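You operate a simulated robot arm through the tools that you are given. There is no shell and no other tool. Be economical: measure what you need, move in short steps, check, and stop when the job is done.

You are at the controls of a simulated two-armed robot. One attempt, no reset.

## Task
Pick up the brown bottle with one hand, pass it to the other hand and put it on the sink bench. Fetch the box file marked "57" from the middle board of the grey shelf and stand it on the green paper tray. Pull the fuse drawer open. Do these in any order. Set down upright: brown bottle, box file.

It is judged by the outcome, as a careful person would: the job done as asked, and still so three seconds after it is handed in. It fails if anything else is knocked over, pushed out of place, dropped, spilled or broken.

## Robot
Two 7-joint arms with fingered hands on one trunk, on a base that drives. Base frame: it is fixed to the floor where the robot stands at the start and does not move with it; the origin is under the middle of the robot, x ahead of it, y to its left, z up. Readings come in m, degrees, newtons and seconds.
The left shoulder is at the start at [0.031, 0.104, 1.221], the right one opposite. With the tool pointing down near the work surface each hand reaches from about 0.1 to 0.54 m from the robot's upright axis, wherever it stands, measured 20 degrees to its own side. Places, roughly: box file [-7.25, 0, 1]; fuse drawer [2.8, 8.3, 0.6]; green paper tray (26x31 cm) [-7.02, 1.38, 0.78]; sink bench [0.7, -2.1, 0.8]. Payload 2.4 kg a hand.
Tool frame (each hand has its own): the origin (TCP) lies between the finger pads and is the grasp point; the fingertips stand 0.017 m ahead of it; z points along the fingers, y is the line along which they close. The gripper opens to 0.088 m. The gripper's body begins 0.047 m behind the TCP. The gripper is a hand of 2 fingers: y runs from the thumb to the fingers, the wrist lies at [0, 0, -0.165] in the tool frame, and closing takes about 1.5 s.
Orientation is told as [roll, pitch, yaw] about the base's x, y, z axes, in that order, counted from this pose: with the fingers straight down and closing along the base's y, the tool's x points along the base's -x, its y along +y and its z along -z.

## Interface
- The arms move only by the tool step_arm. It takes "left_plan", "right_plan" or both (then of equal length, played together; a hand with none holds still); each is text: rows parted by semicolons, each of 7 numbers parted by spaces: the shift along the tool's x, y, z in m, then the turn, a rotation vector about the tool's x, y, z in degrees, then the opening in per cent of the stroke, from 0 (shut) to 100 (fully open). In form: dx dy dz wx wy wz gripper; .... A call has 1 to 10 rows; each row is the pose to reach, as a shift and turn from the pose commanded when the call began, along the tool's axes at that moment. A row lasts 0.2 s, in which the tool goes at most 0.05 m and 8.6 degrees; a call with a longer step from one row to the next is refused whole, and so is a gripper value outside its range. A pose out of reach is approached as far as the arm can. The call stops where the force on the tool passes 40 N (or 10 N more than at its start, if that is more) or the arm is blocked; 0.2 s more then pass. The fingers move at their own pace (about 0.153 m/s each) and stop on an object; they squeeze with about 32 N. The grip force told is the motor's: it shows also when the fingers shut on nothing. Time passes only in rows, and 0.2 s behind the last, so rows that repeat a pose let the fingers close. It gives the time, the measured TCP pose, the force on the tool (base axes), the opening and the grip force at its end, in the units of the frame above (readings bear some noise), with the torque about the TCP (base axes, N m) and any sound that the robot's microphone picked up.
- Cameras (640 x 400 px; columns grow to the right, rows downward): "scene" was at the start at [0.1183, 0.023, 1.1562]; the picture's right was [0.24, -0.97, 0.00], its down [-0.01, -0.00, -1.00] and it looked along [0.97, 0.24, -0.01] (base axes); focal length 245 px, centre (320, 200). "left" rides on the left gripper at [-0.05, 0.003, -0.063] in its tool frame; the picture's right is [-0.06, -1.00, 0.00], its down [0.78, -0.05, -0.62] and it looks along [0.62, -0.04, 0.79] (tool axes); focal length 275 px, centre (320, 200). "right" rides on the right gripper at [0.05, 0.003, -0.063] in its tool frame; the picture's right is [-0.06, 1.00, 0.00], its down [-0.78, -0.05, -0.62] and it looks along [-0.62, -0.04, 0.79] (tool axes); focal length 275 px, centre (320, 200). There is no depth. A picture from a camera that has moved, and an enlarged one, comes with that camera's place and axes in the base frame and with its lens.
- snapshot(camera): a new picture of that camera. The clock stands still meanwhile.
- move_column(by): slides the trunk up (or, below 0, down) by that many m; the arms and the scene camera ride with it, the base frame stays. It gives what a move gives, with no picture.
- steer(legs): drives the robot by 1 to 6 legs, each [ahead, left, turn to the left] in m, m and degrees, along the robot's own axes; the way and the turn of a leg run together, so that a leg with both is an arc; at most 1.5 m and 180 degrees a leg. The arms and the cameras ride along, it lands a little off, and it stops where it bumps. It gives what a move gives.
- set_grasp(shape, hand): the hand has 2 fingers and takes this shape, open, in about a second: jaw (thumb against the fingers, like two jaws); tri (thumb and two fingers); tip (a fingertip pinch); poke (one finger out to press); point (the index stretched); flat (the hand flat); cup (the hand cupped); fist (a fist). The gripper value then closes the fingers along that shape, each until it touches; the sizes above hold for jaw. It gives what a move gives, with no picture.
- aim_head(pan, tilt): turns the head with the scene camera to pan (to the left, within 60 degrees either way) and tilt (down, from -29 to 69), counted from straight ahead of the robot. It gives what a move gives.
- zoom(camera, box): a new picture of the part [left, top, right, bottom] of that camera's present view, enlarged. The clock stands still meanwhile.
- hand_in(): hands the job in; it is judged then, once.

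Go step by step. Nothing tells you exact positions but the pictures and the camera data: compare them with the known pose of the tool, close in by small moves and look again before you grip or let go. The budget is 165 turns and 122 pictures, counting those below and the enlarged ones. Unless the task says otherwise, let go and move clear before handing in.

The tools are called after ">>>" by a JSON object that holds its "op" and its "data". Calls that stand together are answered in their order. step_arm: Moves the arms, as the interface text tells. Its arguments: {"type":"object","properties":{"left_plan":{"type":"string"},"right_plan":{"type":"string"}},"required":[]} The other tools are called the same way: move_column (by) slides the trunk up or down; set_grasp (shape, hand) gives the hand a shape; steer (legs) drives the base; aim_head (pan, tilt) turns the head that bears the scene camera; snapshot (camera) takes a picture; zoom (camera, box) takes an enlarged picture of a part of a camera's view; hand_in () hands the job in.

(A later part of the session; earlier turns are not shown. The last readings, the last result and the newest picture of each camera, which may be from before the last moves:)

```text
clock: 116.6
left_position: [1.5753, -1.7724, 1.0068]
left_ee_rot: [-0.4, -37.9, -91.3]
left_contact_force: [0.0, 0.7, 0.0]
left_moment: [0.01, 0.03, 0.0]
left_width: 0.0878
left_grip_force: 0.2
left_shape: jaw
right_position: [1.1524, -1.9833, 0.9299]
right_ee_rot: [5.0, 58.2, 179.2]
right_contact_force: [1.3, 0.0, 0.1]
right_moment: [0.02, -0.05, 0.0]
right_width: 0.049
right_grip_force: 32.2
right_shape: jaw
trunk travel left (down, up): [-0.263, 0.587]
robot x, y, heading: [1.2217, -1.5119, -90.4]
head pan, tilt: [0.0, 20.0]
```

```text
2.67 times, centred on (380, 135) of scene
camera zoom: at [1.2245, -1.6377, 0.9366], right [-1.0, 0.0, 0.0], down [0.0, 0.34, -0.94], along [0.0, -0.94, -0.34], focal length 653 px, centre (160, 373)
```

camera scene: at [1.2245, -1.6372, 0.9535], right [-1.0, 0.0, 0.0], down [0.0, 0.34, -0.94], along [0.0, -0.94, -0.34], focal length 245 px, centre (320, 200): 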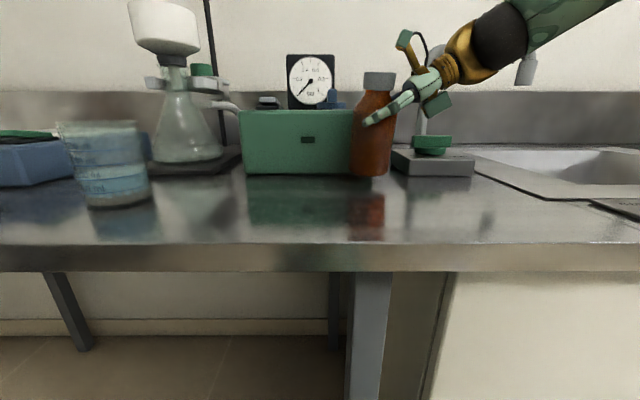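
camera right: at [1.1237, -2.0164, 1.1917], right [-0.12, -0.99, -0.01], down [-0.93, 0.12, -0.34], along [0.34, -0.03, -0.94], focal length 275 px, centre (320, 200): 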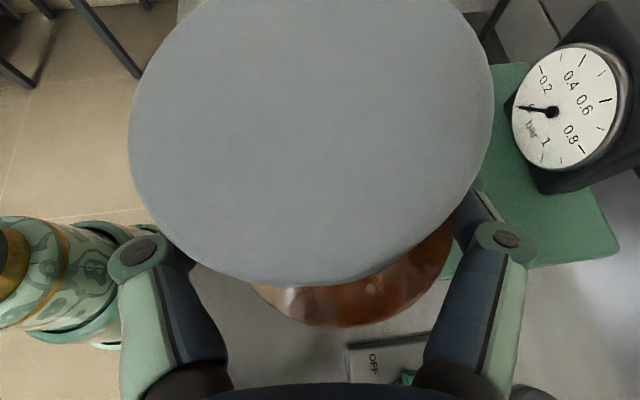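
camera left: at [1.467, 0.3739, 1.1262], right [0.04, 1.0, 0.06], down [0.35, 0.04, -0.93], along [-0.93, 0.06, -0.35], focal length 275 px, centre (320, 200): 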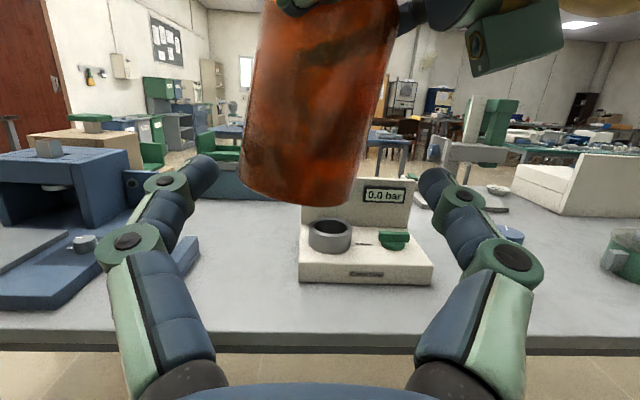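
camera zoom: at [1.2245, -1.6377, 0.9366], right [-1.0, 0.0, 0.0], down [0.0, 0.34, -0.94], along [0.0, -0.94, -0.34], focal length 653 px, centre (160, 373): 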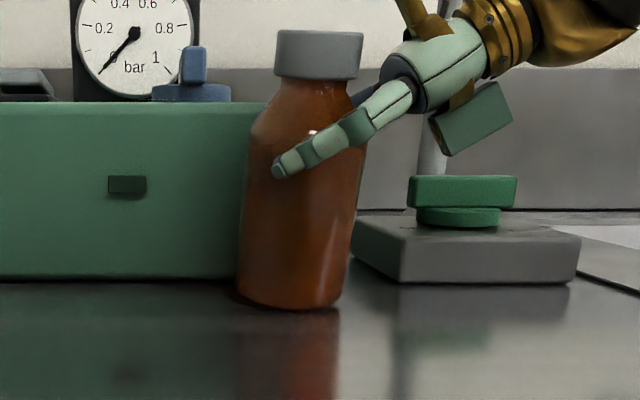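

>>> {"op": "move_column", "data": {"by": -0.003}}

>>> {"op": "move_column", "data": {"by": -0.003}}

>>> {"op": "zoom", "data": {"camera": "scene", "box": [320, 60, 440, 210]}}

```text
clock: 117.1
left_position: [1.5753, -1.7701, 1.0035]
left_ee_rot: [-0.4, -38.0, -91.2]
left_contact_force: [0.7, 0.7, -0.8]
left_moment: [-0.01, 0.0, 0.0]
left_width: 0.0879
left_grip_force: 0.0
left_shape: jaw
right_position: [1.1529, -1.9836, 0.9281]
right_ee_rot: [5.2, 58.2, 179.3]
right_contact_force: [1.8, -2.9, 13.4]
right_moment: [0.01, -0.06, 0.0]
right_width: 0.0486
right_grip_force: 32.2
right_shape: jaw
trunk travel left (down, up): [-0.26, 0.59]
robot x, y, heading: [1.2235, -1.5124, -90.3]
head pan, tilt: [0.0, 20.0]
```

```text
clock: 117.6
left_position: [1.575, -1.7708, 1.001]
left_ee_rot: [-0.4, -37.8, -91.1]
left_contact_force: [0.3, -0.5, 0.7]
left_moment: [-0.01, 0.0, 0.01]
left_width: 0.088
left_grip_force: 0.0
left_shape: jaw
right_position: [1.154, -1.9829, 0.9244]
right_ee_rot: [5.2, 58.3, 179.5]
right_contact_force: [4.5, -4.7, 26.7]
right_moment: [0.09, -0.16, 0.07]
right_width: 0.0474
right_grip_force: 32.1
right_shape: jaw
trunk travel left (down, up): [-0.257, 0.593]
robot x, y, heading: [1.2256, -1.5122, -90.5]
head pan, tilt: [0.0, 20.0]
```

```text
2.67 times, centred on (380, 135) of scene
camera zoom: at [1.2251, -1.637, 0.9309], right [-1.0, 0.0, 0.0], down [0.0, 0.34, -0.94], along [0.0, -0.94, -0.34], focal length 653 px, centre (160, 373)
```

zoom: 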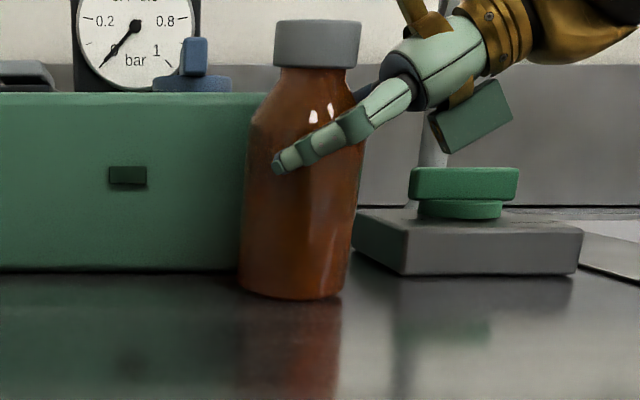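

Contact is made with about 27 N and the bottle stands upright. I ease off 3 mm and open the right hand.

>>> {"op": "move_column", "data": {"by": 0.004}}

>>> {"op": "step_arm", "data": {"right_plan": "0 0 0 0 0 0 30; 0 0 0 0 0 0 60; 0 0 0 0 0 0 85; 0 0 0 0 0 0 85; 0 0 0 0 0 0 85"}}

>>> {"op": "snapshot", "data": {"camera": "scene"}}

>>> {"op": "snapshot", "data": {"camera": "right"}}

```text
clock: 118.1
left_position: [1.5753, -1.7706, 1.0051]
left_ee_rot: [-0.5, -37.8, -91.2]
left_contact_force: [-0.2, -0.5, -0.7]
left_moment: [-0.01, 0.01, 0.05]
left_width: 0.0881
left_grip_force: 0.0
left_shape: jaw
right_position: [1.1525, -1.9826, 0.927]
right_ee_rot: [4.8, 58.2, 179.1]
right_contact_force: [4.3, -2.0, 12.1]
right_moment: [0.0, -0.12, -0.01]
right_width: 0.0462
right_grip_force: 31.9
right_shape: jaw
trunk travel left (down, up): [-0.261, 0.589]
robot x, y, heading: [1.2207, -1.5097, -90.0]
head pan, tilt: [0.0, 20.0]
```

```text
clock: 119.3
left_position: [1.5749, -1.7713, 1.0047]
left_ee_rot: [-0.3, -37.9, -91.3]
left_contact_force: [-0.3, 0.0, 0.1]
left_moment: [0.04, 0.01, -0.02]
left_width: 0.088
left_grip_force: 0.0
left_shape: jaw
right_position: [1.1526, -1.9836, 0.9279]
right_ee_rot: [4.9, 58.1, 179.4]
right_contact_force: [-0.8, -0.1, 0.1]
right_moment: [0.0, 0.0, 0.02]
right_width: 0.0747
right_grip_force: 0.1
right_shape: jaw
trunk travel left (down, up): [-0.261, 0.589]
robot x, y, heading: [1.2195, -1.5055, -90.3]
head pan, tilt: [0.0, 20.0]
```

```text
59 pictures are left
camera scene: at [1.2244, -1.6378, 0.9345], right [-1.0, 0.0, 0.0], down [0.0, 0.34, -0.94], along [0.0, -0.94, -0.34], focal length 245 px, centre (320, 200)
```

scene: 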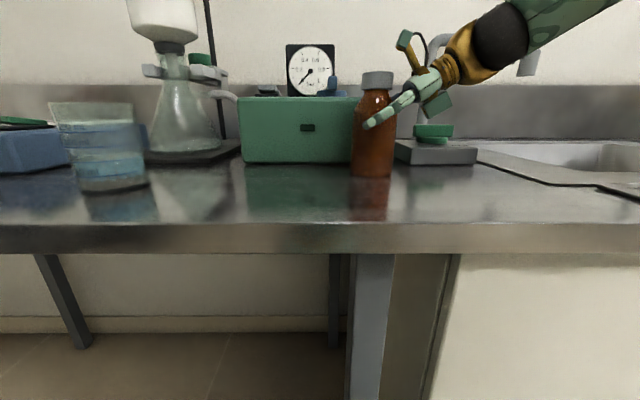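

```text
58 pictures are left
camera right: at [1.1239, -1.9812, 1.0027], right [-0.12, -0.99, -0.01], down [-0.93, 0.11, -0.34], along [0.34, -0.03, -0.94], focal length 275 px, centre (320, 200)
```

right: 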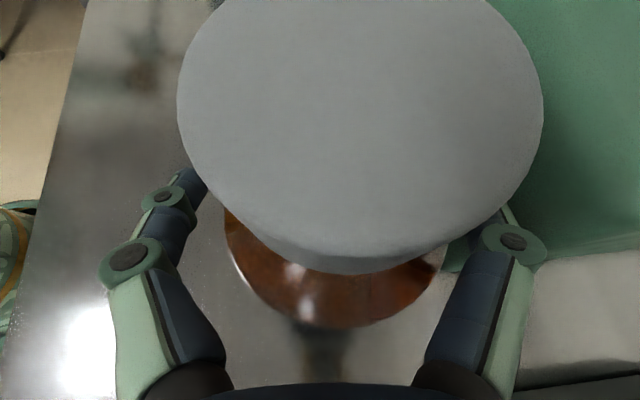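

The bottle stands free and upright. I withdraw the right hand along its own axis.

>>> {"op": "step_arm", "data": {"right_plan": "0 0.004 0 0 0 0 85; 0 0.004 -0.025 0 0 0 85; 0 0.004 -0.055 0 0 0 85; 0 0.004 -0.09 0 0 0 85; 0 0.004 -0.12 0 0 0 85"}}

>>> {"op": "snapshot", "data": {"camera": "scene"}}

```text
clock: 120.5
left_position: [1.5757, -1.7715, 1.0044]
left_ee_rot: [-0.3, -37.9, -91.2]
left_contact_force: [-0.3, 0.0, 0.2]
left_moment: [0.01, -0.05, -0.02]
left_width: 0.0879
left_grip_force: 0.0
left_shape: jaw
right_position: [1.0501, -1.9787, 0.9887]
right_ee_rot: [5.2, 58.2, 179.6]
right_contact_force: [0.3, 0.4, 1.0]
right_moment: [0.0, -0.03, 0.02]
right_width: 0.0748
right_grip_force: 0.1
right_shape: jaw
trunk travel left (down, up): [-0.261, 0.589]
robot x, y, heading: [1.2199, -1.5129, -90.5]
head pan, tilt: [0.0, 20.0]
```

```text
57 pictures are left
camera scene: at [1.2244, -1.6378, 0.9345], right [-1.0, 0.0, 0.0], down [0.0, 0.34, -0.94], along [0.0, -0.94, -0.34], focal length 245 px, centre (320, 200)
```

scene: 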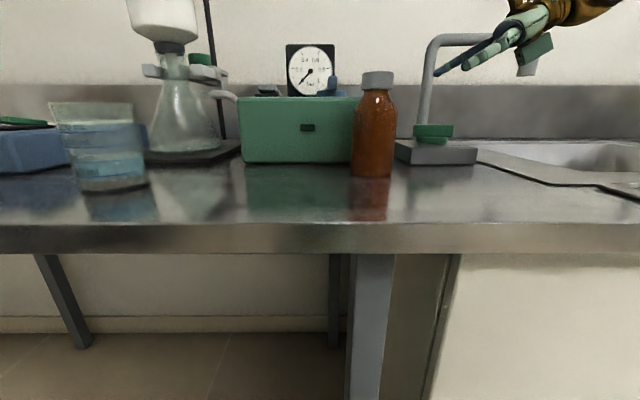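

The bottle is done. I raise the trunk, back off, and turn to look down the room toward the shelf.

>>> {"op": "move_column", "data": {"by": 0.26}}

>>> {"op": "steer", "data": {"legs": [[-0.45, 0, 0], [0, 0, -90]]}}

>>> {"op": "aim_head", "data": {"pan": 0, "tilt": 10}}

>>> {"op": "snapshot", "data": {"camera": "scene"}}

```text
clock: 123.2
left_position: [1.5757, -1.7714, 1.2651]
left_ee_rot: [-0.4, -37.8, -91.3]
left_contact_force: [-0.2, -0.1, 0.3]
left_moment: [0.05, 0.02, -0.03]
left_width: 0.088
left_grip_force: 0.0
left_shape: jaw
right_position: [1.0507, -1.9772, 1.2507]
right_ee_rot: [4.9, 58.2, 179.2]
right_contact_force: [0.5, -0.2, -0.6]
right_moment: [0.03, -0.04, -0.01]
right_width: 0.0747
right_grip_force: 0.2
right_shape: jaw
trunk travel left (down, up): [-0.521, 0.329]
robot x, y, heading: [1.2232, -1.5144, -90.0]
head pan, tilt: [0.0, 20.0]
```

```text
clock: 129.8
left_position: [0.963, -1.4146, 1.2649]
left_ee_rot: [-0.3, -37.9, 178.2]
left_contact_force: [-0.4, 0.5, -0.5]
left_moment: [-0.02, 0.03, -0.04]
left_width: 0.0879
left_grip_force: 0.1
left_shape: jaw
right_position: [0.7627, -0.887, 1.2507]
right_ee_rot: [4.8, 58.2, 88.6]
right_contact_force: [-0.2, -0.6, 0.1]
right_moment: [-0.01, 0.02, -0.01]
right_width: 0.0747
right_grip_force: 0.1
right_shape: jaw
trunk travel left (down, up): [-0.521, 0.329]
robot x, y, heading: [1.2289, -1.0629, 179.3]
head pan, tilt: [0.0, 20.0]
```

```text
clock: 130.5
left_position: [0.964, -1.4147, 1.2641]
left_ee_rot: [-0.4, -37.7, 178.3]
left_contact_force: [0.4, 0.1, 0.3]
left_moment: [-0.02, -0.01, -0.02]
left_width: 0.088
left_grip_force: 0.0
left_shape: jaw
right_position: [0.7641, -0.889, 1.2503]
right_ee_rot: [4.9, 58.3, 88.7]
right_contact_force: [0.4, -0.2, 0.3]
right_moment: [-0.02, 0.0, 0.01]
right_width: 0.0746
right_grip_force: 0.0
right_shape: jaw
trunk travel left (down, up): [-0.521, 0.329]
robot x, y, heading: [1.2241, -1.0662, 179.0]
head pan, tilt: [0.0, 10.0]
```

```text
56 pictures are left
camera scene: at [1.1068, -1.0619, 1.212], right [0.01, 1.0, 0.0], down [0.17, 0.0, -0.98], along [-0.98, 0.01, -0.17], focal length 245 px, centre (320, 200)
```

scene: 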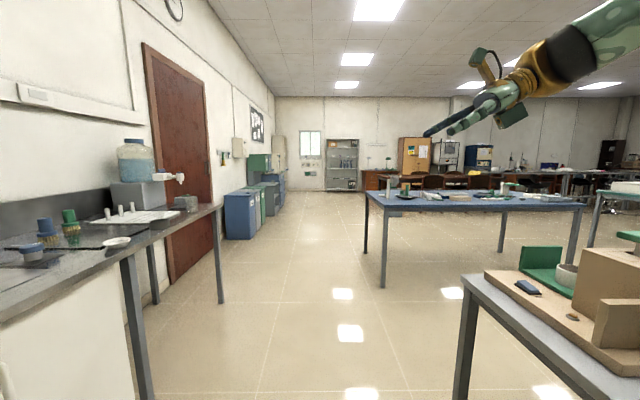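

The corridor along y ≈ -1.06 is clear, with the grey shelf straight down the room. I drive along it.

>>> {"op": "steer", "data": {"legs": [[0.5, 0, 0.7], [1.5, 0, 0], [1.5, 0, 0], [1.5, 0, 0], [1.0, 0, 0]]}}

>>> {"op": "snapshot", "data": {"camera": "scene"}}

```text
clock: 159.3
left_position: [-5.045, -1.2216, 1.2643]
left_ee_rot: [-0.3, -37.8, 176.2]
left_contact_force: [-0.1, -0.6, -0.6]
left_moment: [0.01, 0.03, -0.02]
left_width: 0.088
left_grip_force: 0.0
left_shape: jaw
right_position: [-5.2253, -0.6893, 1.2505]
right_ee_rot: [4.9, 58.2, 86.6]
right_contact_force: [0.1, -0.2, 0.3]
right_moment: [0.0, 0.0, -0.02]
right_width: 0.0749
right_grip_force: 0.1
right_shape: jaw
trunk travel left (down, up): [-0.521, 0.329]
robot x, y, heading: [-4.7714, -0.88, 177.3]
head pan, tilt: [0.0, 10.0]
```

```text
55 pictures are left
camera scene: at [-4.8895, -0.8734, 1.2121], right [0.05, 1.0, 0.0], down [0.17, -0.01, -0.98], along [-0.98, 0.05, -0.17], focal length 245 px, centre (320, 200)
```

scene: 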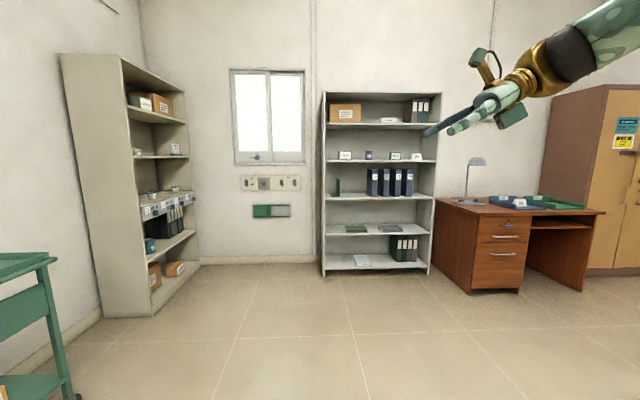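

The grey shelf is ahead, with dark box files on its middle board, and the desk with the green paper tray is to its right. I zoom in on both.

>>> {"op": "zoom", "data": {"camera": "scene", "box": [310, 140, 450, 230]}}

>>> {"op": "zoom", "data": {"camera": "scene", "box": [430, 140, 620, 260]}}

```text
4.44 times, centred on (380, 185) of scene
camera zoom: at [-4.8895, -0.8734, 1.2121], right [0.05, 1.0, 0.0], down [0.17, -0.01, -0.98], along [-0.98, 0.05, -0.17], focal length 1089 px, centre (53, 267)
```

zoom: 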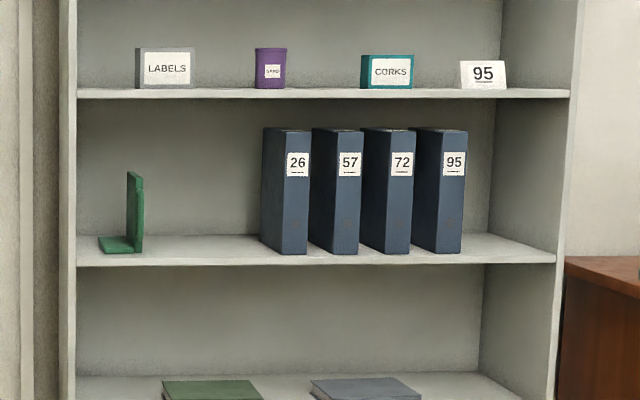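

```text
3.33 times, centred on (525, 200) of scene
camera zoom: at [-4.8895, -0.8734, 1.2121], right [0.05, 1.0, 0.0], down [0.17, -0.01, -0.98], along [-0.98, 0.05, -0.17], focal length 816 px, centre (-363, 200)
```

zoom: 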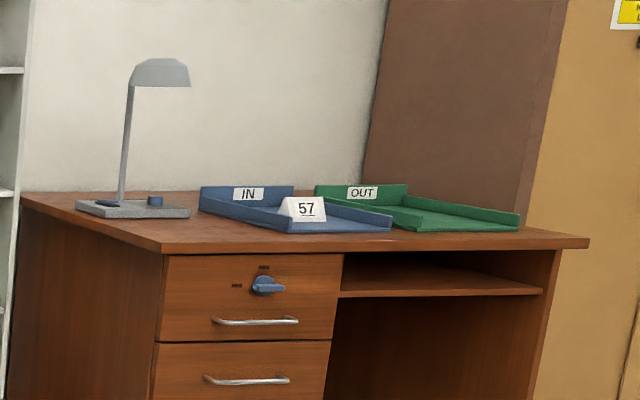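

File "57" is the second from the left, front around y ≈ -0.1, standing from about z 0.84 to 1.10, with gaps of a few cm either side. I drive up in front of it.

>>> {"op": "steer", "data": {"legs": [[0, 0, 2.7], [1.2, -0.78, 0]]}}

>>> {"op": "snapshot", "data": {"camera": "scene"}}

```text
clock: 166.8
left_position: [-6.2255, -0.4524, 1.2645]
left_ee_rot: [-0.3, -37.8, 178.9]
left_contact_force: [0.5, -1.0, -0.2]
left_moment: [0.0, 0.0, 0.02]
left_width: 0.0879
left_grip_force: 0.1
left_shape: jaw
right_position: [-6.4319, 0.0708, 1.2491]
right_ee_rot: [4.8, 58.2, 89.3]
right_contact_force: [0.0, 1.2, -0.2]
right_moment: [0.0, 0.03, -0.01]
right_width: 0.0749
right_grip_force: 0.1
right_shape: jaw
trunk travel left (down, up): [-0.521, 0.329]
robot x, y, heading: [-5.966, -0.1028, 180.0]
head pan, tilt: [0.0, 10.0]
```

```text
52 pictures are left
camera scene: at [-6.0852, -0.0979, 1.2121], right [0.0, 1.0, 0.0], down [0.17, 0.0, -0.98], along [-0.98, 0.0, -0.17], focal length 245 px, centre (320, 200)
```

scene: 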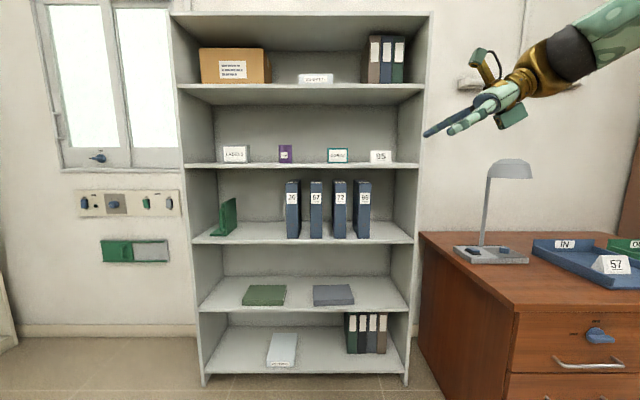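

>>> {"op": "zoom", "data": {"camera": "scene", "box": [260, 150, 400, 260]}}

```text
3.64 times, centred on (330, 205) of scene
camera zoom: at [-6.0852, -0.0979, 1.2121], right [0.0, 1.0, 0.0], down [0.17, 0.0, -0.98], along [-0.98, 0.0, -0.17], focal length 891 px, centre (284, 182)
```

zoom: 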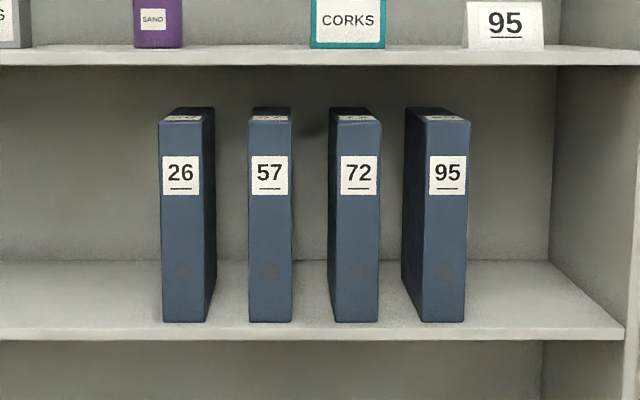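

File 57 measures about 56 mm wide, 0.27 m high and 0.2 m deep, front at x ≈ -7.23, y ≈ -0.117, with 55 mm gaps. I'll hold its front with the right hand, slide it out, and take the top with the left. First I turn the right hand back to pointing down.

>>> {"op": "step_arm", "data": {"right_plan": "-0.01 0 0.006 3.48 -3.48 -6.27 85; -0.02 0 0.012 6.95 -6.95 -12.54 85; -0.03 0 0.018 10.43 -10.43 -18.8 85; -0.04 0 0.024 13.9 -13.9 -25.1 85; -0.05 0 0.03 17.4 -17.4 -31.3 85; -0.06 0 0.036 20.9 -20.9 -37.6 85; -0.07 0 0.042 24.3 -24.3 -43.9 85; -0.085 0 0.053 27.8 -27.8 -50.2 85; -0.085 0 0.053 31.3 -31.3 -56.4 85; -0.085 0 0.053 34.8 -34.8 -62.7 85"}}

>>> {"op": "step_arm", "data": {"right_plan": "0 0 0 3.48 -3.48 -6.27 85; 0 0 0 6.95 -6.95 -12.54 85; 0 0 0 10.4 -10.4 -18.8 85; 0 0 0 10.4 -10.4 -18.8 85"}}

```text
clock: 169.0
left_position: [-6.225, -0.4518, 1.2652]
left_ee_rot: [-0.3, -37.8, 178.9]
left_contact_force: [-0.1, -0.2, -0.2]
left_moment: [0.02, -0.02, 0.0]
left_width: 0.0878
left_grip_force: 0.0
left_shape: jaw
right_position: [-6.4338, 0.072, 1.149]
right_ee_rot: [9.6, 9.4, 157.3]
right_contact_force: [0.8, -0.3, 0.4]
right_moment: [-0.01, 0.02, 0.02]
right_width: 0.0747
right_grip_force: 0.1
right_shape: jaw
trunk travel left (down, up): [-0.521, 0.329]
robot x, y, heading: [-5.9677, -0.1033, 180.0]
head pan, tilt: [0.0, 10.0]
```

```text
clock: 170.0
left_position: [-6.2227, -0.4527, 1.2641]
left_ee_rot: [-0.3, -37.7, 178.9]
left_contact_force: [1.5, 0.3, 0.3]
left_moment: [-0.01, -0.01, 0.0]
left_width: 0.088
left_grip_force: 0.0
left_shape: jaw
right_position: [-6.435, 0.0715, 1.1504]
right_ee_rot: [0.2, -2.6, 175.2]
right_contact_force: [0.7, -0.3, -0.5]
right_moment: [0.01, 0.0, -0.01]
right_width: 0.0748
right_grip_force: 0.0
right_shape: jaw
trunk travel left (down, up): [-0.521, 0.329]
robot x, y, heading: [-5.9647, -0.1006, 179.7]
head pan, tilt: [0.0, 10.0]
```

>>> {"op": "step_arm", "data": {"right_plan": "-0.01 0.01 0.015 0 -8 -1 85; -0.02 0.02 0.03 0 -16 -2 85; -0.03 0.03 0.045 0 -24 -3 85; -0.04 0.04 0.06 0 -32 -4 85; -0.05 0.05 0.08 0 -40 -4.5 85; -0.06 0.06 0.1 0 -48 -4.8 95; -0.06 0.07 0.12 0 -56 -4.8 100; -0.06 0.08 0.13 0 -58 -4.8 100; -0.06 0.08 0.13 0 -58 -4.8 100"}}

>>> {"op": "snapshot", "data": {"camera": "right"}}

```text
clock: 172.0
left_position: [-6.225, -0.451, 1.2648]
left_ee_rot: [-0.3, -38.0, 178.9]
left_contact_force: [0.2, -0.4, 0.6]
left_moment: [-0.02, 0.01, 0.02]
left_width: 0.0876
left_grip_force: 0.1
left_shape: jaw
right_position: [-6.5393, -0.0, 1.0601]
right_ee_rot: [-4.4, -58.5, -176.8]
right_contact_force: [0.9, 0.0, 1.2]
right_moment: [0.01, 0.01, -0.03]
right_width: 0.0878
right_grip_force: 0.0
right_shape: jaw
right hand out of reach, approached as far as the arm can: row 7, 8, 9
trunk travel left (down, up): [-0.521, 0.329]
robot x, y, heading: [-5.966, -0.1019, 180.0]
head pan, tilt: [0.0, 10.0]
```

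```text
50 pictures are left
camera right: at [-6.4597, -0.0041, 1.051], right [-0.04, -1.0, 0.01], down [0.12, 0.01, 0.99], along [-0.99, 0.04, 0.12], focal length 275 px, centre (320, 200)
```

right: 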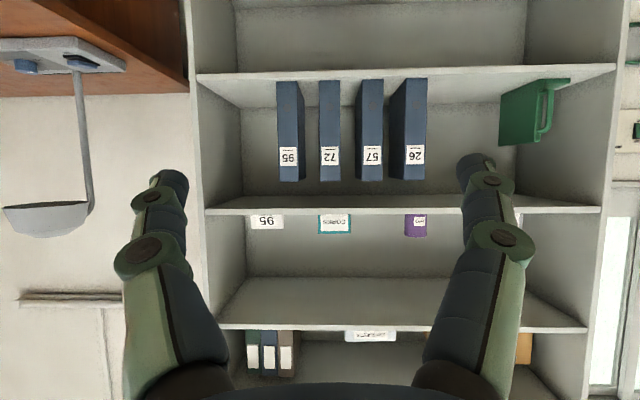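

The right hand now points forward, 32° down, and sees the files (upside down). I lower the trunk, move in and shift the hand to line up with file 57.

>>> {"op": "move_column", "data": {"by": -0.12}}

>>> {"op": "steer", "data": {"legs": [[0.54, 0.06, 0]]}}

>>> {"op": "step_arm", "data": {"right_plan": "0 0.025 0 0 0 0 100; 0 0.055 0 0 0 0 100; 0 0.055 0 0 0 0 100"}}

>>> {"op": "snapshot", "data": {"camera": "right"}}

>>> {"op": "snapshot", "data": {"camera": "scene"}}

```text
clock: 173.5
left_position: [-6.2245, -0.4526, 1.1449]
left_ee_rot: [-0.4, -37.9, 179.0]
left_contact_force: [0.6, -1.5, -0.1]
left_moment: [-0.01, -0.01, 0.01]
left_width: 0.088
left_grip_force: 0.0
left_shape: jaw
right_position: [-6.5397, -0.0008, 0.9184]
right_ee_rot: [-4.2, -56.2, -177.0]
right_contact_force: [-0.2, 0.1, 0.3]
right_moment: [0.0, 0.0, -0.01]
right_width: 0.0878
right_grip_force: 0.1
right_shape: jaw
trunk travel left (down, up): [-0.401, 0.449]
robot x, y, heading: [-5.964, -0.0991, 180.1]
head pan, tilt: [0.0, 10.0]
```

```text
clock: 176.6
left_position: [-6.7664, -0.5136, 1.1442]
left_ee_rot: [-0.4, -37.9, 179.0]
left_contact_force: [0.4, 0.0, -0.1]
left_moment: [-0.01, 0.01, 0.02]
left_width: 0.088
left_grip_force: 0.1
left_shape: jaw
right_position: [-7.0809, -0.0619, 0.919]
right_ee_rot: [-4.1, -56.1, -176.8]
right_contact_force: [0.4, 0.1, -0.4]
right_moment: [-0.01, 0.01, 0.0]
right_width: 0.0878
right_grip_force: 0.1
right_shape: jaw
trunk travel left (down, up): [-0.401, 0.449]
robot x, y, heading: [-6.5031, -0.157, -179.9]
head pan, tilt: [0.0, 10.0]
```

```text
clock: 177.4
left_position: [-6.7657, -0.5131, 1.1451]
left_ee_rot: [-0.4, -37.9, 179.0]
left_contact_force: [-1.0, -0.8, -1.0]
left_moment: [0.03, 0.0, 0.02]
left_width: 0.0879
left_grip_force: 0.1
left_shape: jaw
right_position: [-7.0821, -0.1173, 0.9174]
right_ee_rot: [-4.4, -55.8, -176.6]
right_contact_force: [0.2, -0.1, -0.1]
right_moment: [0.04, -0.01, 0.0]
right_width: 0.0879
right_grip_force: 0.0
right_shape: jaw
trunk travel left (down, up): [-0.401, 0.449]
robot x, y, heading: [-6.5045, -0.1572, -179.8]
head pan, tilt: [0.0, 10.0]
```

```text
49 pictures are left
camera right: at [-7.0024, -0.1198, 0.9114], right [-0.04, -1.0, 0.01], down [0.07, 0.01, 1.0], along [-1.0, 0.04, 0.07], focal length 275 px, centre (320, 200)
```

right: 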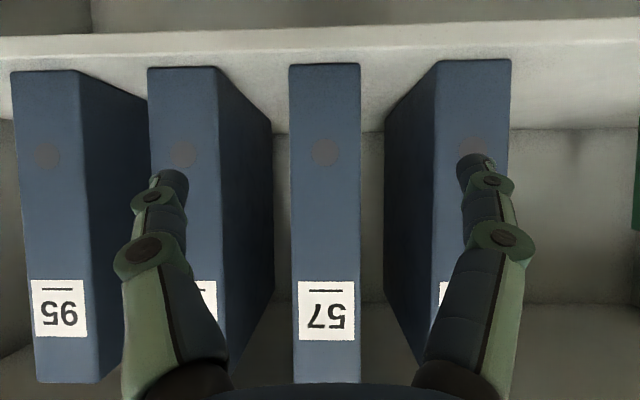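

```text
48 pictures are left
camera scene: at [-6.6287, -0.1581, 1.0914], right [0.0, 1.0, 0.0], down [0.17, 0.0, -0.98], along [-0.98, 0.0, -0.17], focal length 245 px, centre (320, 200)
```

scene: 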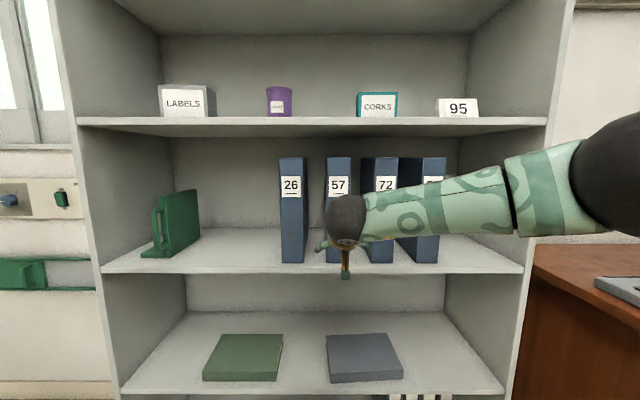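

The file is square ahead at x ≈ -7.22, y ≈ -0.115. I correct 2° of yaw and drive in so the fingers straddle it.

>>> {"op": "step_arm", "data": {"right_plan": "0 0 0 -1.9 0 -1.3 100; 0 -0.002 0 -1.9 0 -1.3 100"}}

>>> {"op": "steer", "data": {"legs": [[0.12, 0, 0]]}}

>>> {"op": "snapshot", "data": {"camera": "right"}}

```text
clock: 178.0
left_position: [-6.7648, -0.5123, 1.1437]
left_ee_rot: [-0.5, -37.8, 179.0]
left_contact_force: [-0.1, 0.5, 0.3]
left_moment: [0.01, 0.02, -0.01]
left_width: 0.0881
left_grip_force: 0.0
left_shape: jaw
right_position: [-7.0815, -0.1153, 0.9164]
right_ee_rot: [-4.3, -56.1, -174.4]
right_contact_force: [0.0, -0.3, 0.4]
right_moment: [0.0, -0.01, 0.03]
right_width: 0.0881
right_grip_force: 0.0
right_shape: jaw
trunk travel left (down, up): [-0.401, 0.449]
robot x, y, heading: [-6.5091, -0.1585, -179.9]
head pan, tilt: [0.0, 10.0]
```

```text
clock: 179.3
left_position: [-6.886, -0.5123, 1.1456]
left_ee_rot: [-0.4, -37.7, 178.9]
left_contact_force: [0.3, 0.7, -0.1]
left_moment: [0.02, 0.02, 0.01]
left_width: 0.0879
left_grip_force: 0.0
left_shape: jaw
right_position: [-7.2016, -0.1133, 0.9166]
right_ee_rot: [-4.2, -56.0, -174.5]
right_contact_force: [0.8, 0.0, -0.2]
right_moment: [0.01, 0.0, 0.01]
right_width: 0.0876
right_grip_force: 0.2
right_shape: jaw
trunk travel left (down, up): [-0.401, 0.449]
robot x, y, heading: [-6.6276, -0.1595, 180.0]
head pan, tilt: [0.0, 10.0]
```

```text
47 pictures are left
camera right: at [-7.122, -0.1141, 0.9103], right [0.0, -1.0, 0.01], down [0.08, 0.01, 1.0], along [-1.0, 0.0, 0.08], focal length 275 px, centre (320, 200)
```

right: 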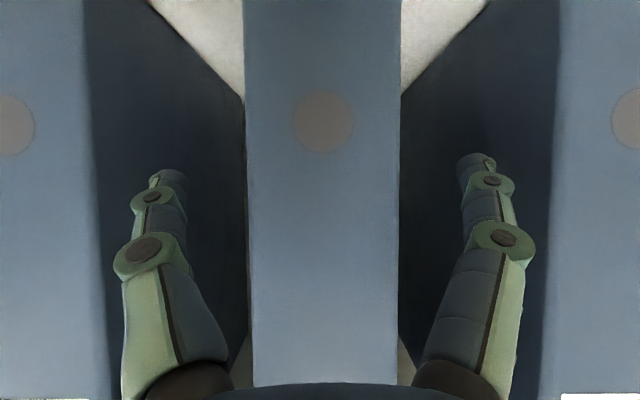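

Perfectly centred. I advance 4 cm more so the pads are beside the file, then close.

>>> {"op": "steer", "data": {"legs": [[0.038, 0, 0]]}}

>>> {"op": "step_arm", "data": {"right_plan": "0 0 0 0 0 0 80; 0 0 0 0 0 0 50; 0 0 0 0 0 0 20; 0 0 0 0 0 0 0; 0 0 0 0 0 0 0; 0 0 0 0 0 0 0; 0 0 0 0 0 0 0"}}

>>> {"op": "snapshot", "data": {"camera": "right"}}

```text
clock: 180.2
left_position: [-6.925, -0.5125, 1.1446]
left_ee_rot: [-0.5, -37.8, 179.0]
left_contact_force: [-0.6, 0.8, -0.6]
left_moment: [-0.02, -0.01, 0.01]
left_width: 0.088
left_grip_force: 0.1
left_shape: jaw
right_position: [-7.2389, -0.114, 0.9173]
right_ee_rot: [-4.3, -56.1, -174.5]
right_contact_force: [-0.9, 0.2, -0.9]
right_moment: [0.05, -0.04, -0.02]
right_width: 0.088
right_grip_force: 0.0
right_shape: jaw
trunk travel left (down, up): [-0.401, 0.449]
robot x, y, heading: [-6.6666, -0.1576, 180.0]
head pan, tilt: [0.0, 10.0]
```

```text
clock: 181.8
left_position: [-6.9239, -0.5127, 1.1438]
left_ee_rot: [-0.5, -37.9, 179.0]
left_contact_force: [0.4, -0.1, -0.6]
left_moment: [-0.02, -0.02, -0.03]
left_width: 0.0878
left_grip_force: 0.1
left_shape: jaw
right_position: [-7.2394, -0.1145, 0.9176]
right_ee_rot: [-4.3, -56.2, -174.4]
right_contact_force: [-1.1, 0.4, 0.4]
right_moment: [-0.03, -0.02, -0.01]
right_width: 0.052
right_grip_force: 32.1
right_shape: jaw
trunk travel left (down, up): [-0.401, 0.449]
robot x, y, heading: [-6.6693, -0.159, 180.1]
head pan, tilt: [0.0, 10.0]
```

```text
46 pictures are left
camera right: at [-7.16, -0.1141, 0.9105], right [0.0, -1.0, 0.01], down [0.08, 0.01, 1.0], along [-1.0, 0.0, 0.08], focal length 275 px, centre (320, 200)
```

right: 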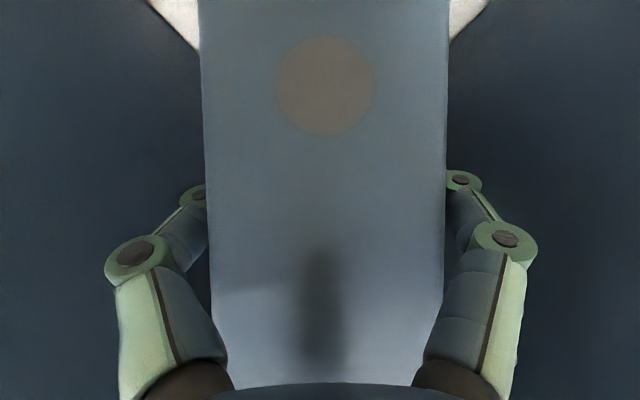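

Gripped at 52 mm. I slide the file out 13 cm by backing the base.

>>> {"op": "steer", "data": {"legs": [[-0.07, 0, 0], [-0.06, 0, 0]]}}

>>> {"op": "snapshot", "data": {"camera": "scene"}}

```text
clock: 183.3
left_position: [-6.7941, -0.5126, 1.1443]
left_ee_rot: [-0.3, -37.8, 178.9]
left_contact_force: [0.0, -0.1, -0.9]
left_moment: [-0.02, 0.0, -0.01]
left_width: 0.0879
left_grip_force: 0.1
left_shape: jaw
right_position: [-7.1095, -0.1141, 0.9164]
right_ee_rot: [-4.2, -56.2, -174.4]
right_contact_force: [1.1, 0.8, -0.4]
right_moment: [-0.04, -0.05, -0.05]
right_width: 0.0521
right_grip_force: 32.1
right_shape: jaw
trunk travel left (down, up): [-0.401, 0.449]
robot x, y, heading: [-6.5381, -0.1588, -180.0]
head pan, tilt: [0.0, 10.0]
```

```text
45 pictures are left
camera scene: at [-6.657, -0.1581, 1.0914], right [0.0, 1.0, 0.0], down [0.17, 0.0, -0.98], along [-0.98, 0.0, -0.17], focal length 245 px, centre (320, 200)
```

scene: 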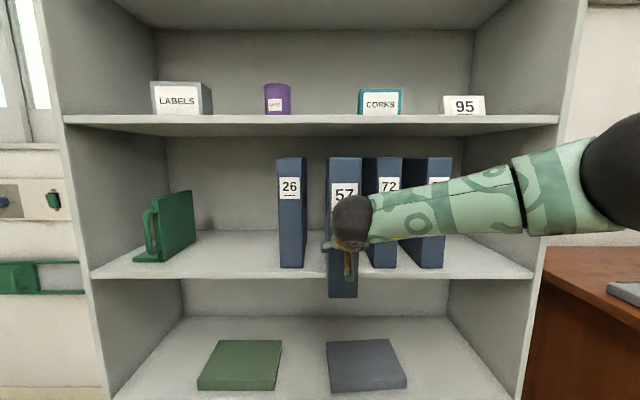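

The file slid out cleanly. I zoom to measure its depth and its overhang before bringing the left hand onto its top.

>>> {"op": "steer", "data": {"legs": [[-0.03, 0, 0]]}}

>>> {"op": "zoom", "data": {"camera": "scene", "box": [270, 130, 420, 310]}}

```text
clock: 184.2
left_position: [-6.7639, -0.5134, 1.145]
left_ee_rot: [-0.3, -38.0, 179.0]
left_contact_force: [-0.5, -0.9, 0.1]
left_moment: [-0.05, 0.01, -0.02]
left_width: 0.0881
left_grip_force: 0.0
left_shape: jaw
right_position: [-7.079, -0.1153, 0.9165]
right_ee_rot: [-4.3, -56.0, -174.4]
right_contact_force: [0.8, -0.7, -0.1]
right_moment: [-0.05, -0.03, -0.04]
right_width: 0.0517
right_grip_force: 32.0
right_shape: jaw
trunk travel left (down, up): [-0.401, 0.449]
robot x, y, heading: [-6.5024, -0.1589, -180.2]
head pan, tilt: [0.0, 10.0]
```

```text
2.22 times, centred on (345, 220) of scene
camera zoom: at [-6.6271, -0.1581, 1.0914], right [0.0, 1.0, 0.0], down [0.17, 0.0, -0.98], along [-0.98, 0.0, -0.17], focal length 544 px, centre (264, 156)
```

zoom: 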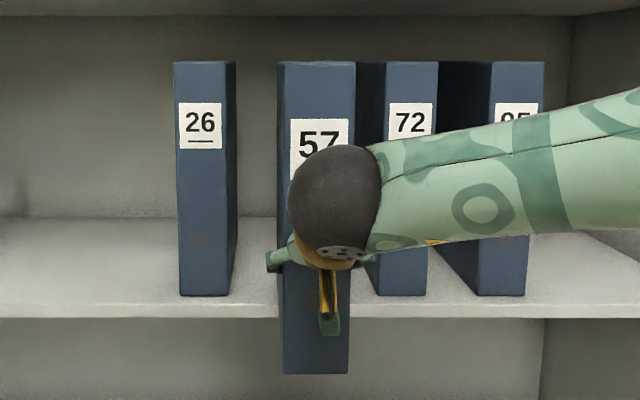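

The file now overhangs with its front at x ≈ -7.06, top at z ≈ 1.09, still resting at the rear on the board. I bring the left hand diagonally over its top.

>>> {"op": "step_arm", "data": {"left_plan": "-0.0272 -0.0358 0.0201 0 0 0 100; -0.0544 -0.0716 0.0402 0 0 0 100; -0.0816 -0.1074 0.0603 0 0 0 100; -0.1088 -0.1432 0.0804 0 0 0 100; -0.136 -0.179 0.1005 0 0 0 100; -0.1632 -0.2148 0.1206 0 0 0 100; -0.1904 -0.2506 0.1407 0 0 0 100; -0.2176 -0.2864 0.1608 0 0 0 100; -0.2448 -0.3222 0.1809 0 0 0 100; -0.272 -0.358 0.201 0 0 0 100"}}

>>> {"op": "snapshot", "data": {"camera": "left"}}

>>> {"op": "snapshot", "data": {"camera": "scene"}}

```text
clock: 186.4
left_position: [-7.0096, -0.2434, 1.1508]
left_ee_rot: [-0.4, -37.8, 179.4]
left_contact_force: [-0.3, 1.3, 0.1]
left_moment: [-0.01, 0.02, -0.02]
left_width: 0.0878
left_grip_force: 0.2
left_shape: jaw
left hand out of reach, approached as far as the arm can: row 8, 9, 10
right_position: [-7.08, -0.1143, 0.9174]
right_ee_rot: [-4.4, -56.1, -174.4]
right_contact_force: [1.1, -0.3, -1.1]
right_moment: [-0.07, -0.01, 0.02]
right_width: 0.0522
right_grip_force: 32.2
right_shape: jaw
trunk travel left (down, up): [-0.401, 0.449]
robot x, y, heading: [-6.5052, -0.158, -180.0]
head pan, tilt: [0.0, 10.0]
```

```text
43 pictures are left
camera left: at [-7.0104, -0.2466, 1.2317], right [-0.03, 1.0, 0.04], down [1.0, 0.03, 0.01], along [0.01, 0.04, -1.0], focal length 275 px, centre (320, 200)
```

left: 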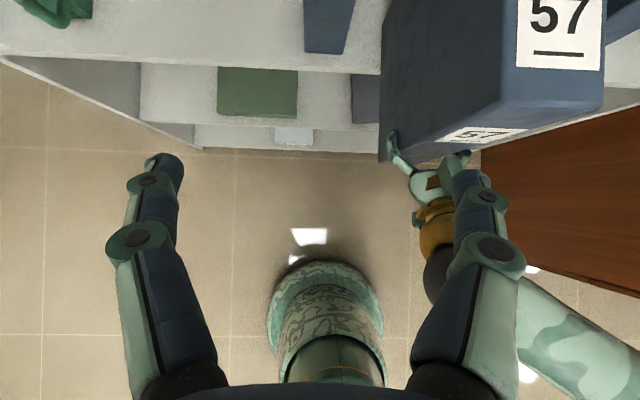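

```text
42 pictures are left
camera scene: at [-6.6274, -0.158, 1.0913], right [0.0, 1.0, 0.0], down [0.17, 0.0, -0.98], along [-0.98, 0.0, -0.17], focal length 245 px, centre (320, 200)
```

scene: 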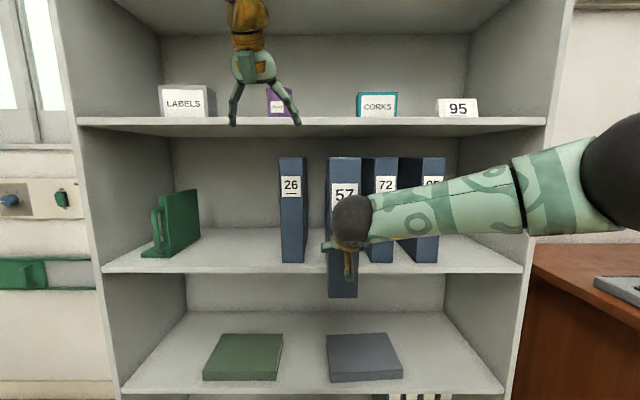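

The left hand stalled 13 cm short. A -30° pitch reached farther before, so I try the rest of the way with that.

>>> {"op": "step_arm", "data": {"left_plan": "-0.01 0 0.008 0 8 0 100; -0.035 0 0.03 0 8 0 100; -0.06 0 0.05 0 8 0 100; -0.08 0 0.07 0 8 0 100; -0.1 0 0.085 0 8 0 100; -0.1 -0.03 0.085 0 8 0 100; -0.1 -0.06 0.085 0 8 0 100; -0.1 -0.09 0.085 0 8 0 100; -0.1 -0.128 0.085 0 8 0 100; -0.1 -0.128 0.085 0 8 0 100"}}

>>> {"op": "snapshot", "data": {"camera": "left"}}

```text
clock: 188.6
left_position: [-7.0125, -0.26, 1.1306]
left_ee_rot: [-0.5, -29.9, 179.1]
left_contact_force: [0.0, 0.2, -0.3]
left_moment: [-0.03, 0.0, -0.04]
left_width: 0.0878
left_grip_force: 0.0
left_shape: jaw
left hand out of reach, approached as far as the arm can: row 1, 2, 3, 4, 5, 6, 7, 8, 9, 10
right_position: [-7.0793, -0.1134, 0.9168]
right_ee_rot: [-4.3, -56.1, -174.5]
right_contact_force: [1.0, 0.5, -1.3]
right_moment: [-0.07, 0.0, 0.0]
right_width: 0.052
right_grip_force: 31.9
right_shape: jaw
trunk travel left (down, up): [-0.401, 0.449]
robot x, y, heading: [-6.5088, -0.1596, -180.1]
head pan, tilt: [0.0, 10.0]
```

```text
41 pictures are left
camera left: at [-7.0261, -0.2629, 1.2099], right [-0.03, 1.0, 0.04], down [0.99, 0.03, 0.15], along [0.15, 0.04, -0.99], focal length 275 px, centre (320, 200)
```

left: 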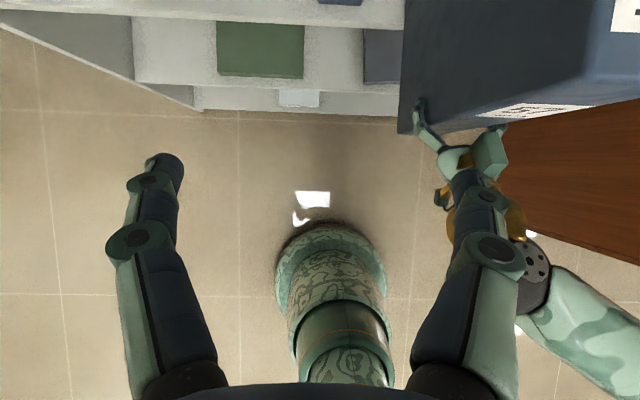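

The left arm seems stuck in an awkward elbow branch. Before fixing that, I test whether the right hand alone holds the file level: lift 1.5 cm, with the board still under its rear.

>>> {"op": "move_column", "data": {"by": 0.015}}

>>> {"op": "zoom", "data": {"camera": "left", "box": [360, 0, 640, 175]}}

>>> {"op": "zoom", "data": {"camera": "scene", "box": [270, 130, 420, 310]}}

```text
clock: 189.2
left_position: [-7.0153, -0.2618, 1.1471]
left_ee_rot: [-0.5, -30.0, 179.0]
left_contact_force: [-0.1, 0.7, 0.5]
left_moment: [0.01, -0.05, -0.04]
left_width: 0.0881
left_grip_force: 0.0
left_shape: jaw
right_position: [-7.0804, -0.1144, 0.9312]
right_ee_rot: [-4.3, -56.0, -174.5]
right_contact_force: [1.2, -0.6, -2.3]
right_moment: [0.0, -0.01, 0.0]
right_width: 0.0519
right_grip_force: 32.1
right_shape: jaw
trunk travel left (down, up): [-0.416, 0.434]
robot x, y, heading: [-6.5118, -0.162, -179.7]
head pan, tilt: [0.0, 10.0]
```

```text
2.29 times, centred on (500, 88) of left
camera zoom: at [-7.028, -0.266, 1.2273], right [-0.03, 1.0, 0.04], down [0.99, 0.03, 0.14], along [0.14, 0.04, -0.99], focal length 629 px, centre (-91, 457)
```

zoom: 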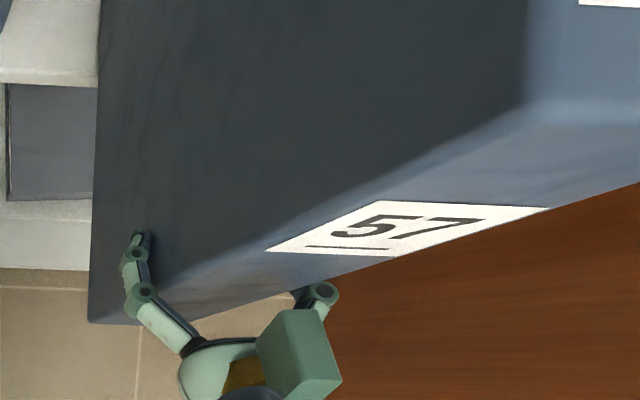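

```text
2.22 times, centred on (345, 220) of scene
camera zoom: at [-6.6272, -0.158, 1.1065], right [0.0, 1.0, 0.0], down [0.17, 0.0, -0.98], along [-0.98, 0.0, -0.17], focal length 544 px, centre (264, 156)
```

zoom: 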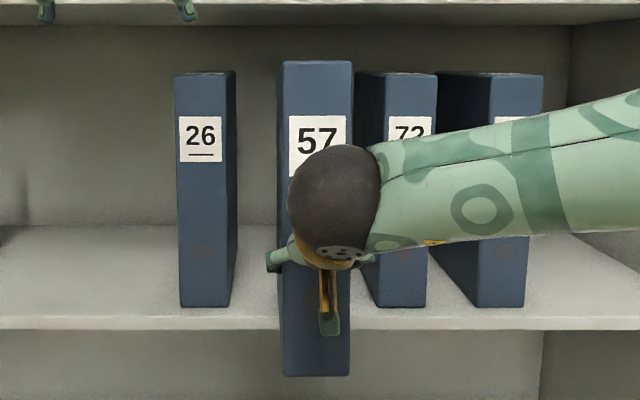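

The file pivots in the single grip, so it needs a second hold. I lower it back and bring the left hand in at 45° onto the top front corner, above the right hand, so the two grips share the moment.

>>> {"op": "move_column", "data": {"by": -0.015}}

>>> {"op": "step_arm", "data": {"left_plan": "0.01 0 -0.01 0 -8 0 100; 0.01 0 -0.01 0 -15 0 100; 0.01 -0.04 -0.01 0 -15 0 100; 0.01 -0.08 -0.01 0 -15 0 100; 0.01 -0.12 -0.01 0 -15 0 100; 0.005 -0.147 0 0 -15 0 100; 0.005 -0.147 0 0 -15 0 100"}}

>>> {"op": "snapshot", "data": {"camera": "left"}}

>>> {"op": "snapshot", "data": {"camera": "scene"}}

```text
clock: 189.8
left_position: [-7.0159, -0.2629, 1.1323]
left_ee_rot: [-0.3, -29.9, 179.1]
left_contact_force: [0.3, 0.4, 0.1]
left_moment: [0.0, 0.0, -0.02]
left_width: 0.0882
left_grip_force: 0.1
left_shape: jaw
right_position: [-7.0803, -0.1138, 0.9153]
right_ee_rot: [-4.3, -56.0, -174.4]
right_contact_force: [-0.4, -0.2, -1.3]
right_moment: [-0.09, -0.02, -0.02]
right_width: 0.0519
right_grip_force: 31.8
right_shape: jaw
trunk travel left (down, up): [-0.401, 0.449]
robot x, y, heading: [-6.507, -0.1562, -179.9]
head pan, tilt: [0.0, 10.0]
```

```text
clock: 191.4
left_position: [-6.9855, -0.2194, 1.1361]
left_ee_rot: [-0.6, -45.1, 179.3]
left_contact_force: [0.3, -0.3, -0.1]
left_moment: [0.03, 0.02, 0.01]
left_width: 0.0881
left_grip_force: 0.1
left_shape: jaw
left hand out of reach, approached as far as the arm can: row 3, 4, 5, 6, 7
right_position: [-7.0803, -0.1133, 0.9175]
right_ee_rot: [-4.3, -56.1, -174.3]
right_contact_force: [0.6, 0.1, -0.2]
right_moment: [-0.07, 0.03, -0.02]
right_width: 0.0519
right_grip_force: 32.1
right_shape: jaw
trunk travel left (down, up): [-0.401, 0.449]
robot x, y, heading: [-6.5064, -0.1586, -179.7]
head pan, tilt: [0.0, 10.0]
```

```text
38 pictures are left
camera left: at [-6.9767, -0.2228, 1.2153], right [-0.02, 1.0, 0.05], down [0.99, 0.03, -0.12], along [-0.12, 0.05, -0.99], focal length 275 px, centre (320, 200)
```

left: 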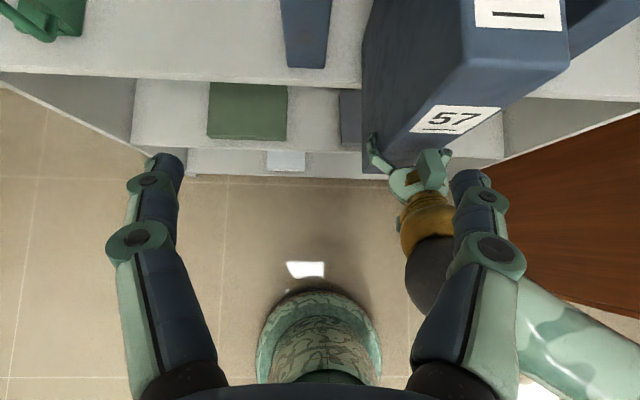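

```text
37 pictures are left
camera scene: at [-6.6273, -0.158, 1.0913], right [0.0, 1.0, 0.0], down [0.17, 0.0, -0.98], along [-0.98, 0.0, -0.17], focal length 245 px, centre (320, 200)
```

scene: 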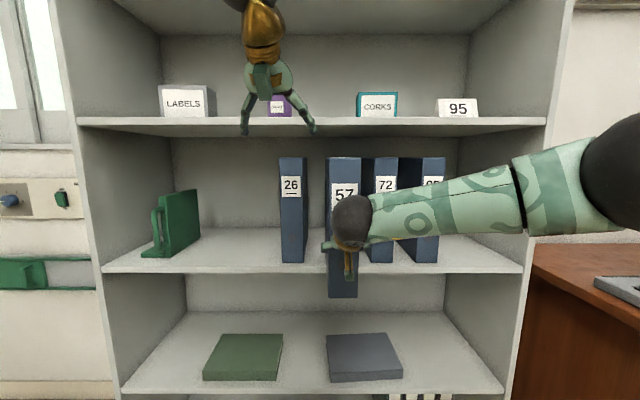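

The left arm cannot cross to the file. A better idea: the right hand alone, coming steeply from above-front, can grip near the top centre, so the file hangs almost straight. I slide the file back to a stable overhang, release, and retract.

>>> {"op": "step_arm", "data": {"left_plan": "0.014 0.04 -0.028 0 0 0 100; 0.028 0.08 -0.056 0 0 0 100; 0.042 0.12 -0.084 0 0 0 100; 0.056 0.16 -0.112 0 0 0 100; 0.071 0.2 -0.141 0 0 0 100; 0.071 0.2 -0.141 0 0 0 100"}}

>>> {"op": "steer", "data": {"legs": [[0.08, 0, 0]]}}

>>> {"op": "step_arm", "data": {"right_plan": "0 0 0 0 0 0 40; 0 0 0 0 0 0 80; 0 0 0 0 0 0 100; 0 0 0 0 0 0 100"}}

>>> {"op": "steer", "data": {"legs": [[-0.15, 0, 0]]}}

>>> {"op": "snapshot", "data": {"camera": "scene"}}

```text
refused: row 1 steps farther than a row can; nothing moved
```

```text
clock: 192.5
left_position: [-7.0643, -0.22, 1.1358]
left_ee_rot: [-0.6, -45.0, 179.2]
left_contact_force: [-0.4, 0.0, 0.2]
left_moment: [-0.01, -0.01, 0.0]
left_width: 0.0877
left_grip_force: 0.2
left_shape: jaw
right_position: [-7.1585, -0.1131, 0.9164]
right_ee_rot: [-4.4, -56.2, -174.4]
right_contact_force: [0.8, 1.3, 0.3]
right_moment: [-0.08, 0.0, 0.0]
right_width: 0.0524
right_grip_force: 32.3
right_shape: jaw
trunk travel left (down, up): [-0.401, 0.449]
robot x, y, heading: [-6.5838, -0.1579, 180.4]
head pan, tilt: [0.0, 10.0]
```

```text
clock: 193.5
left_position: [-7.0646, -0.2187, 1.1359]
left_ee_rot: [-0.6, -45.0, 179.2]
left_contact_force: [0.9, 1.1, 0.4]
left_moment: [0.02, 0.02, -0.02]
left_width: 0.088
left_grip_force: 0.0
left_shape: jaw
right_position: [-7.1585, -0.1137, 0.9162]
right_ee_rot: [-4.2, -56.2, -174.3]
right_contact_force: [-0.6, -0.5, 0.3]
right_moment: [0.0, -0.01, 0.01]
right_width: 0.0879
right_grip_force: 0.1
right_shape: jaw
trunk travel left (down, up): [-0.401, 0.449]
robot x, y, heading: [-6.5858, -0.16, 179.8]
head pan, tilt: [0.0, 10.0]
```

```text
clock: 194.8
left_position: [-6.9144, -0.22, 1.1358]
left_ee_rot: [-0.5, -44.9, 179.3]
left_contact_force: [-0.5, -0.1, 0.4]
left_moment: [0.01, 0.03, -0.01]
left_width: 0.0879
left_grip_force: 0.0
left_shape: jaw
right_position: [-7.0101, -0.1145, 0.9165]
right_ee_rot: [-4.3, -56.1, -174.4]
right_contact_force: [-0.5, -0.9, 0.5]
right_moment: [-0.03, -0.01, -0.01]
right_width: 0.088
right_grip_force: 0.0
right_shape: jaw
trunk travel left (down, up): [-0.401, 0.449]
robot x, y, heading: [-6.4367, -0.1601, 180.1]
head pan, tilt: [0.0, 10.0]
```

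```text
36 pictures are left
camera scene: at [-6.5567, -0.1579, 1.0914], right [0.0, 1.0, 0.0], down [0.17, 0.0, -0.98], along [-0.98, 0.0, -0.17], focal length 245 px, centre (320, 200)
```

scene: 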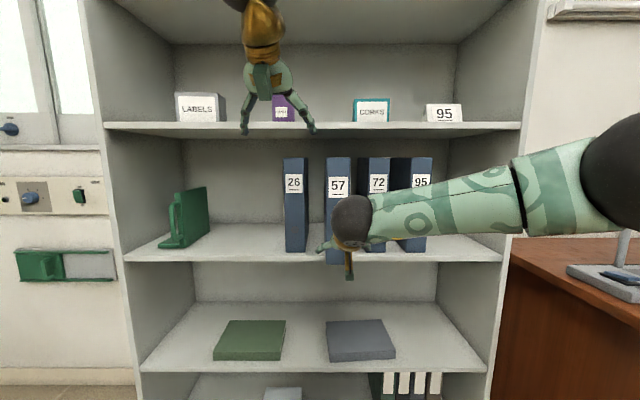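

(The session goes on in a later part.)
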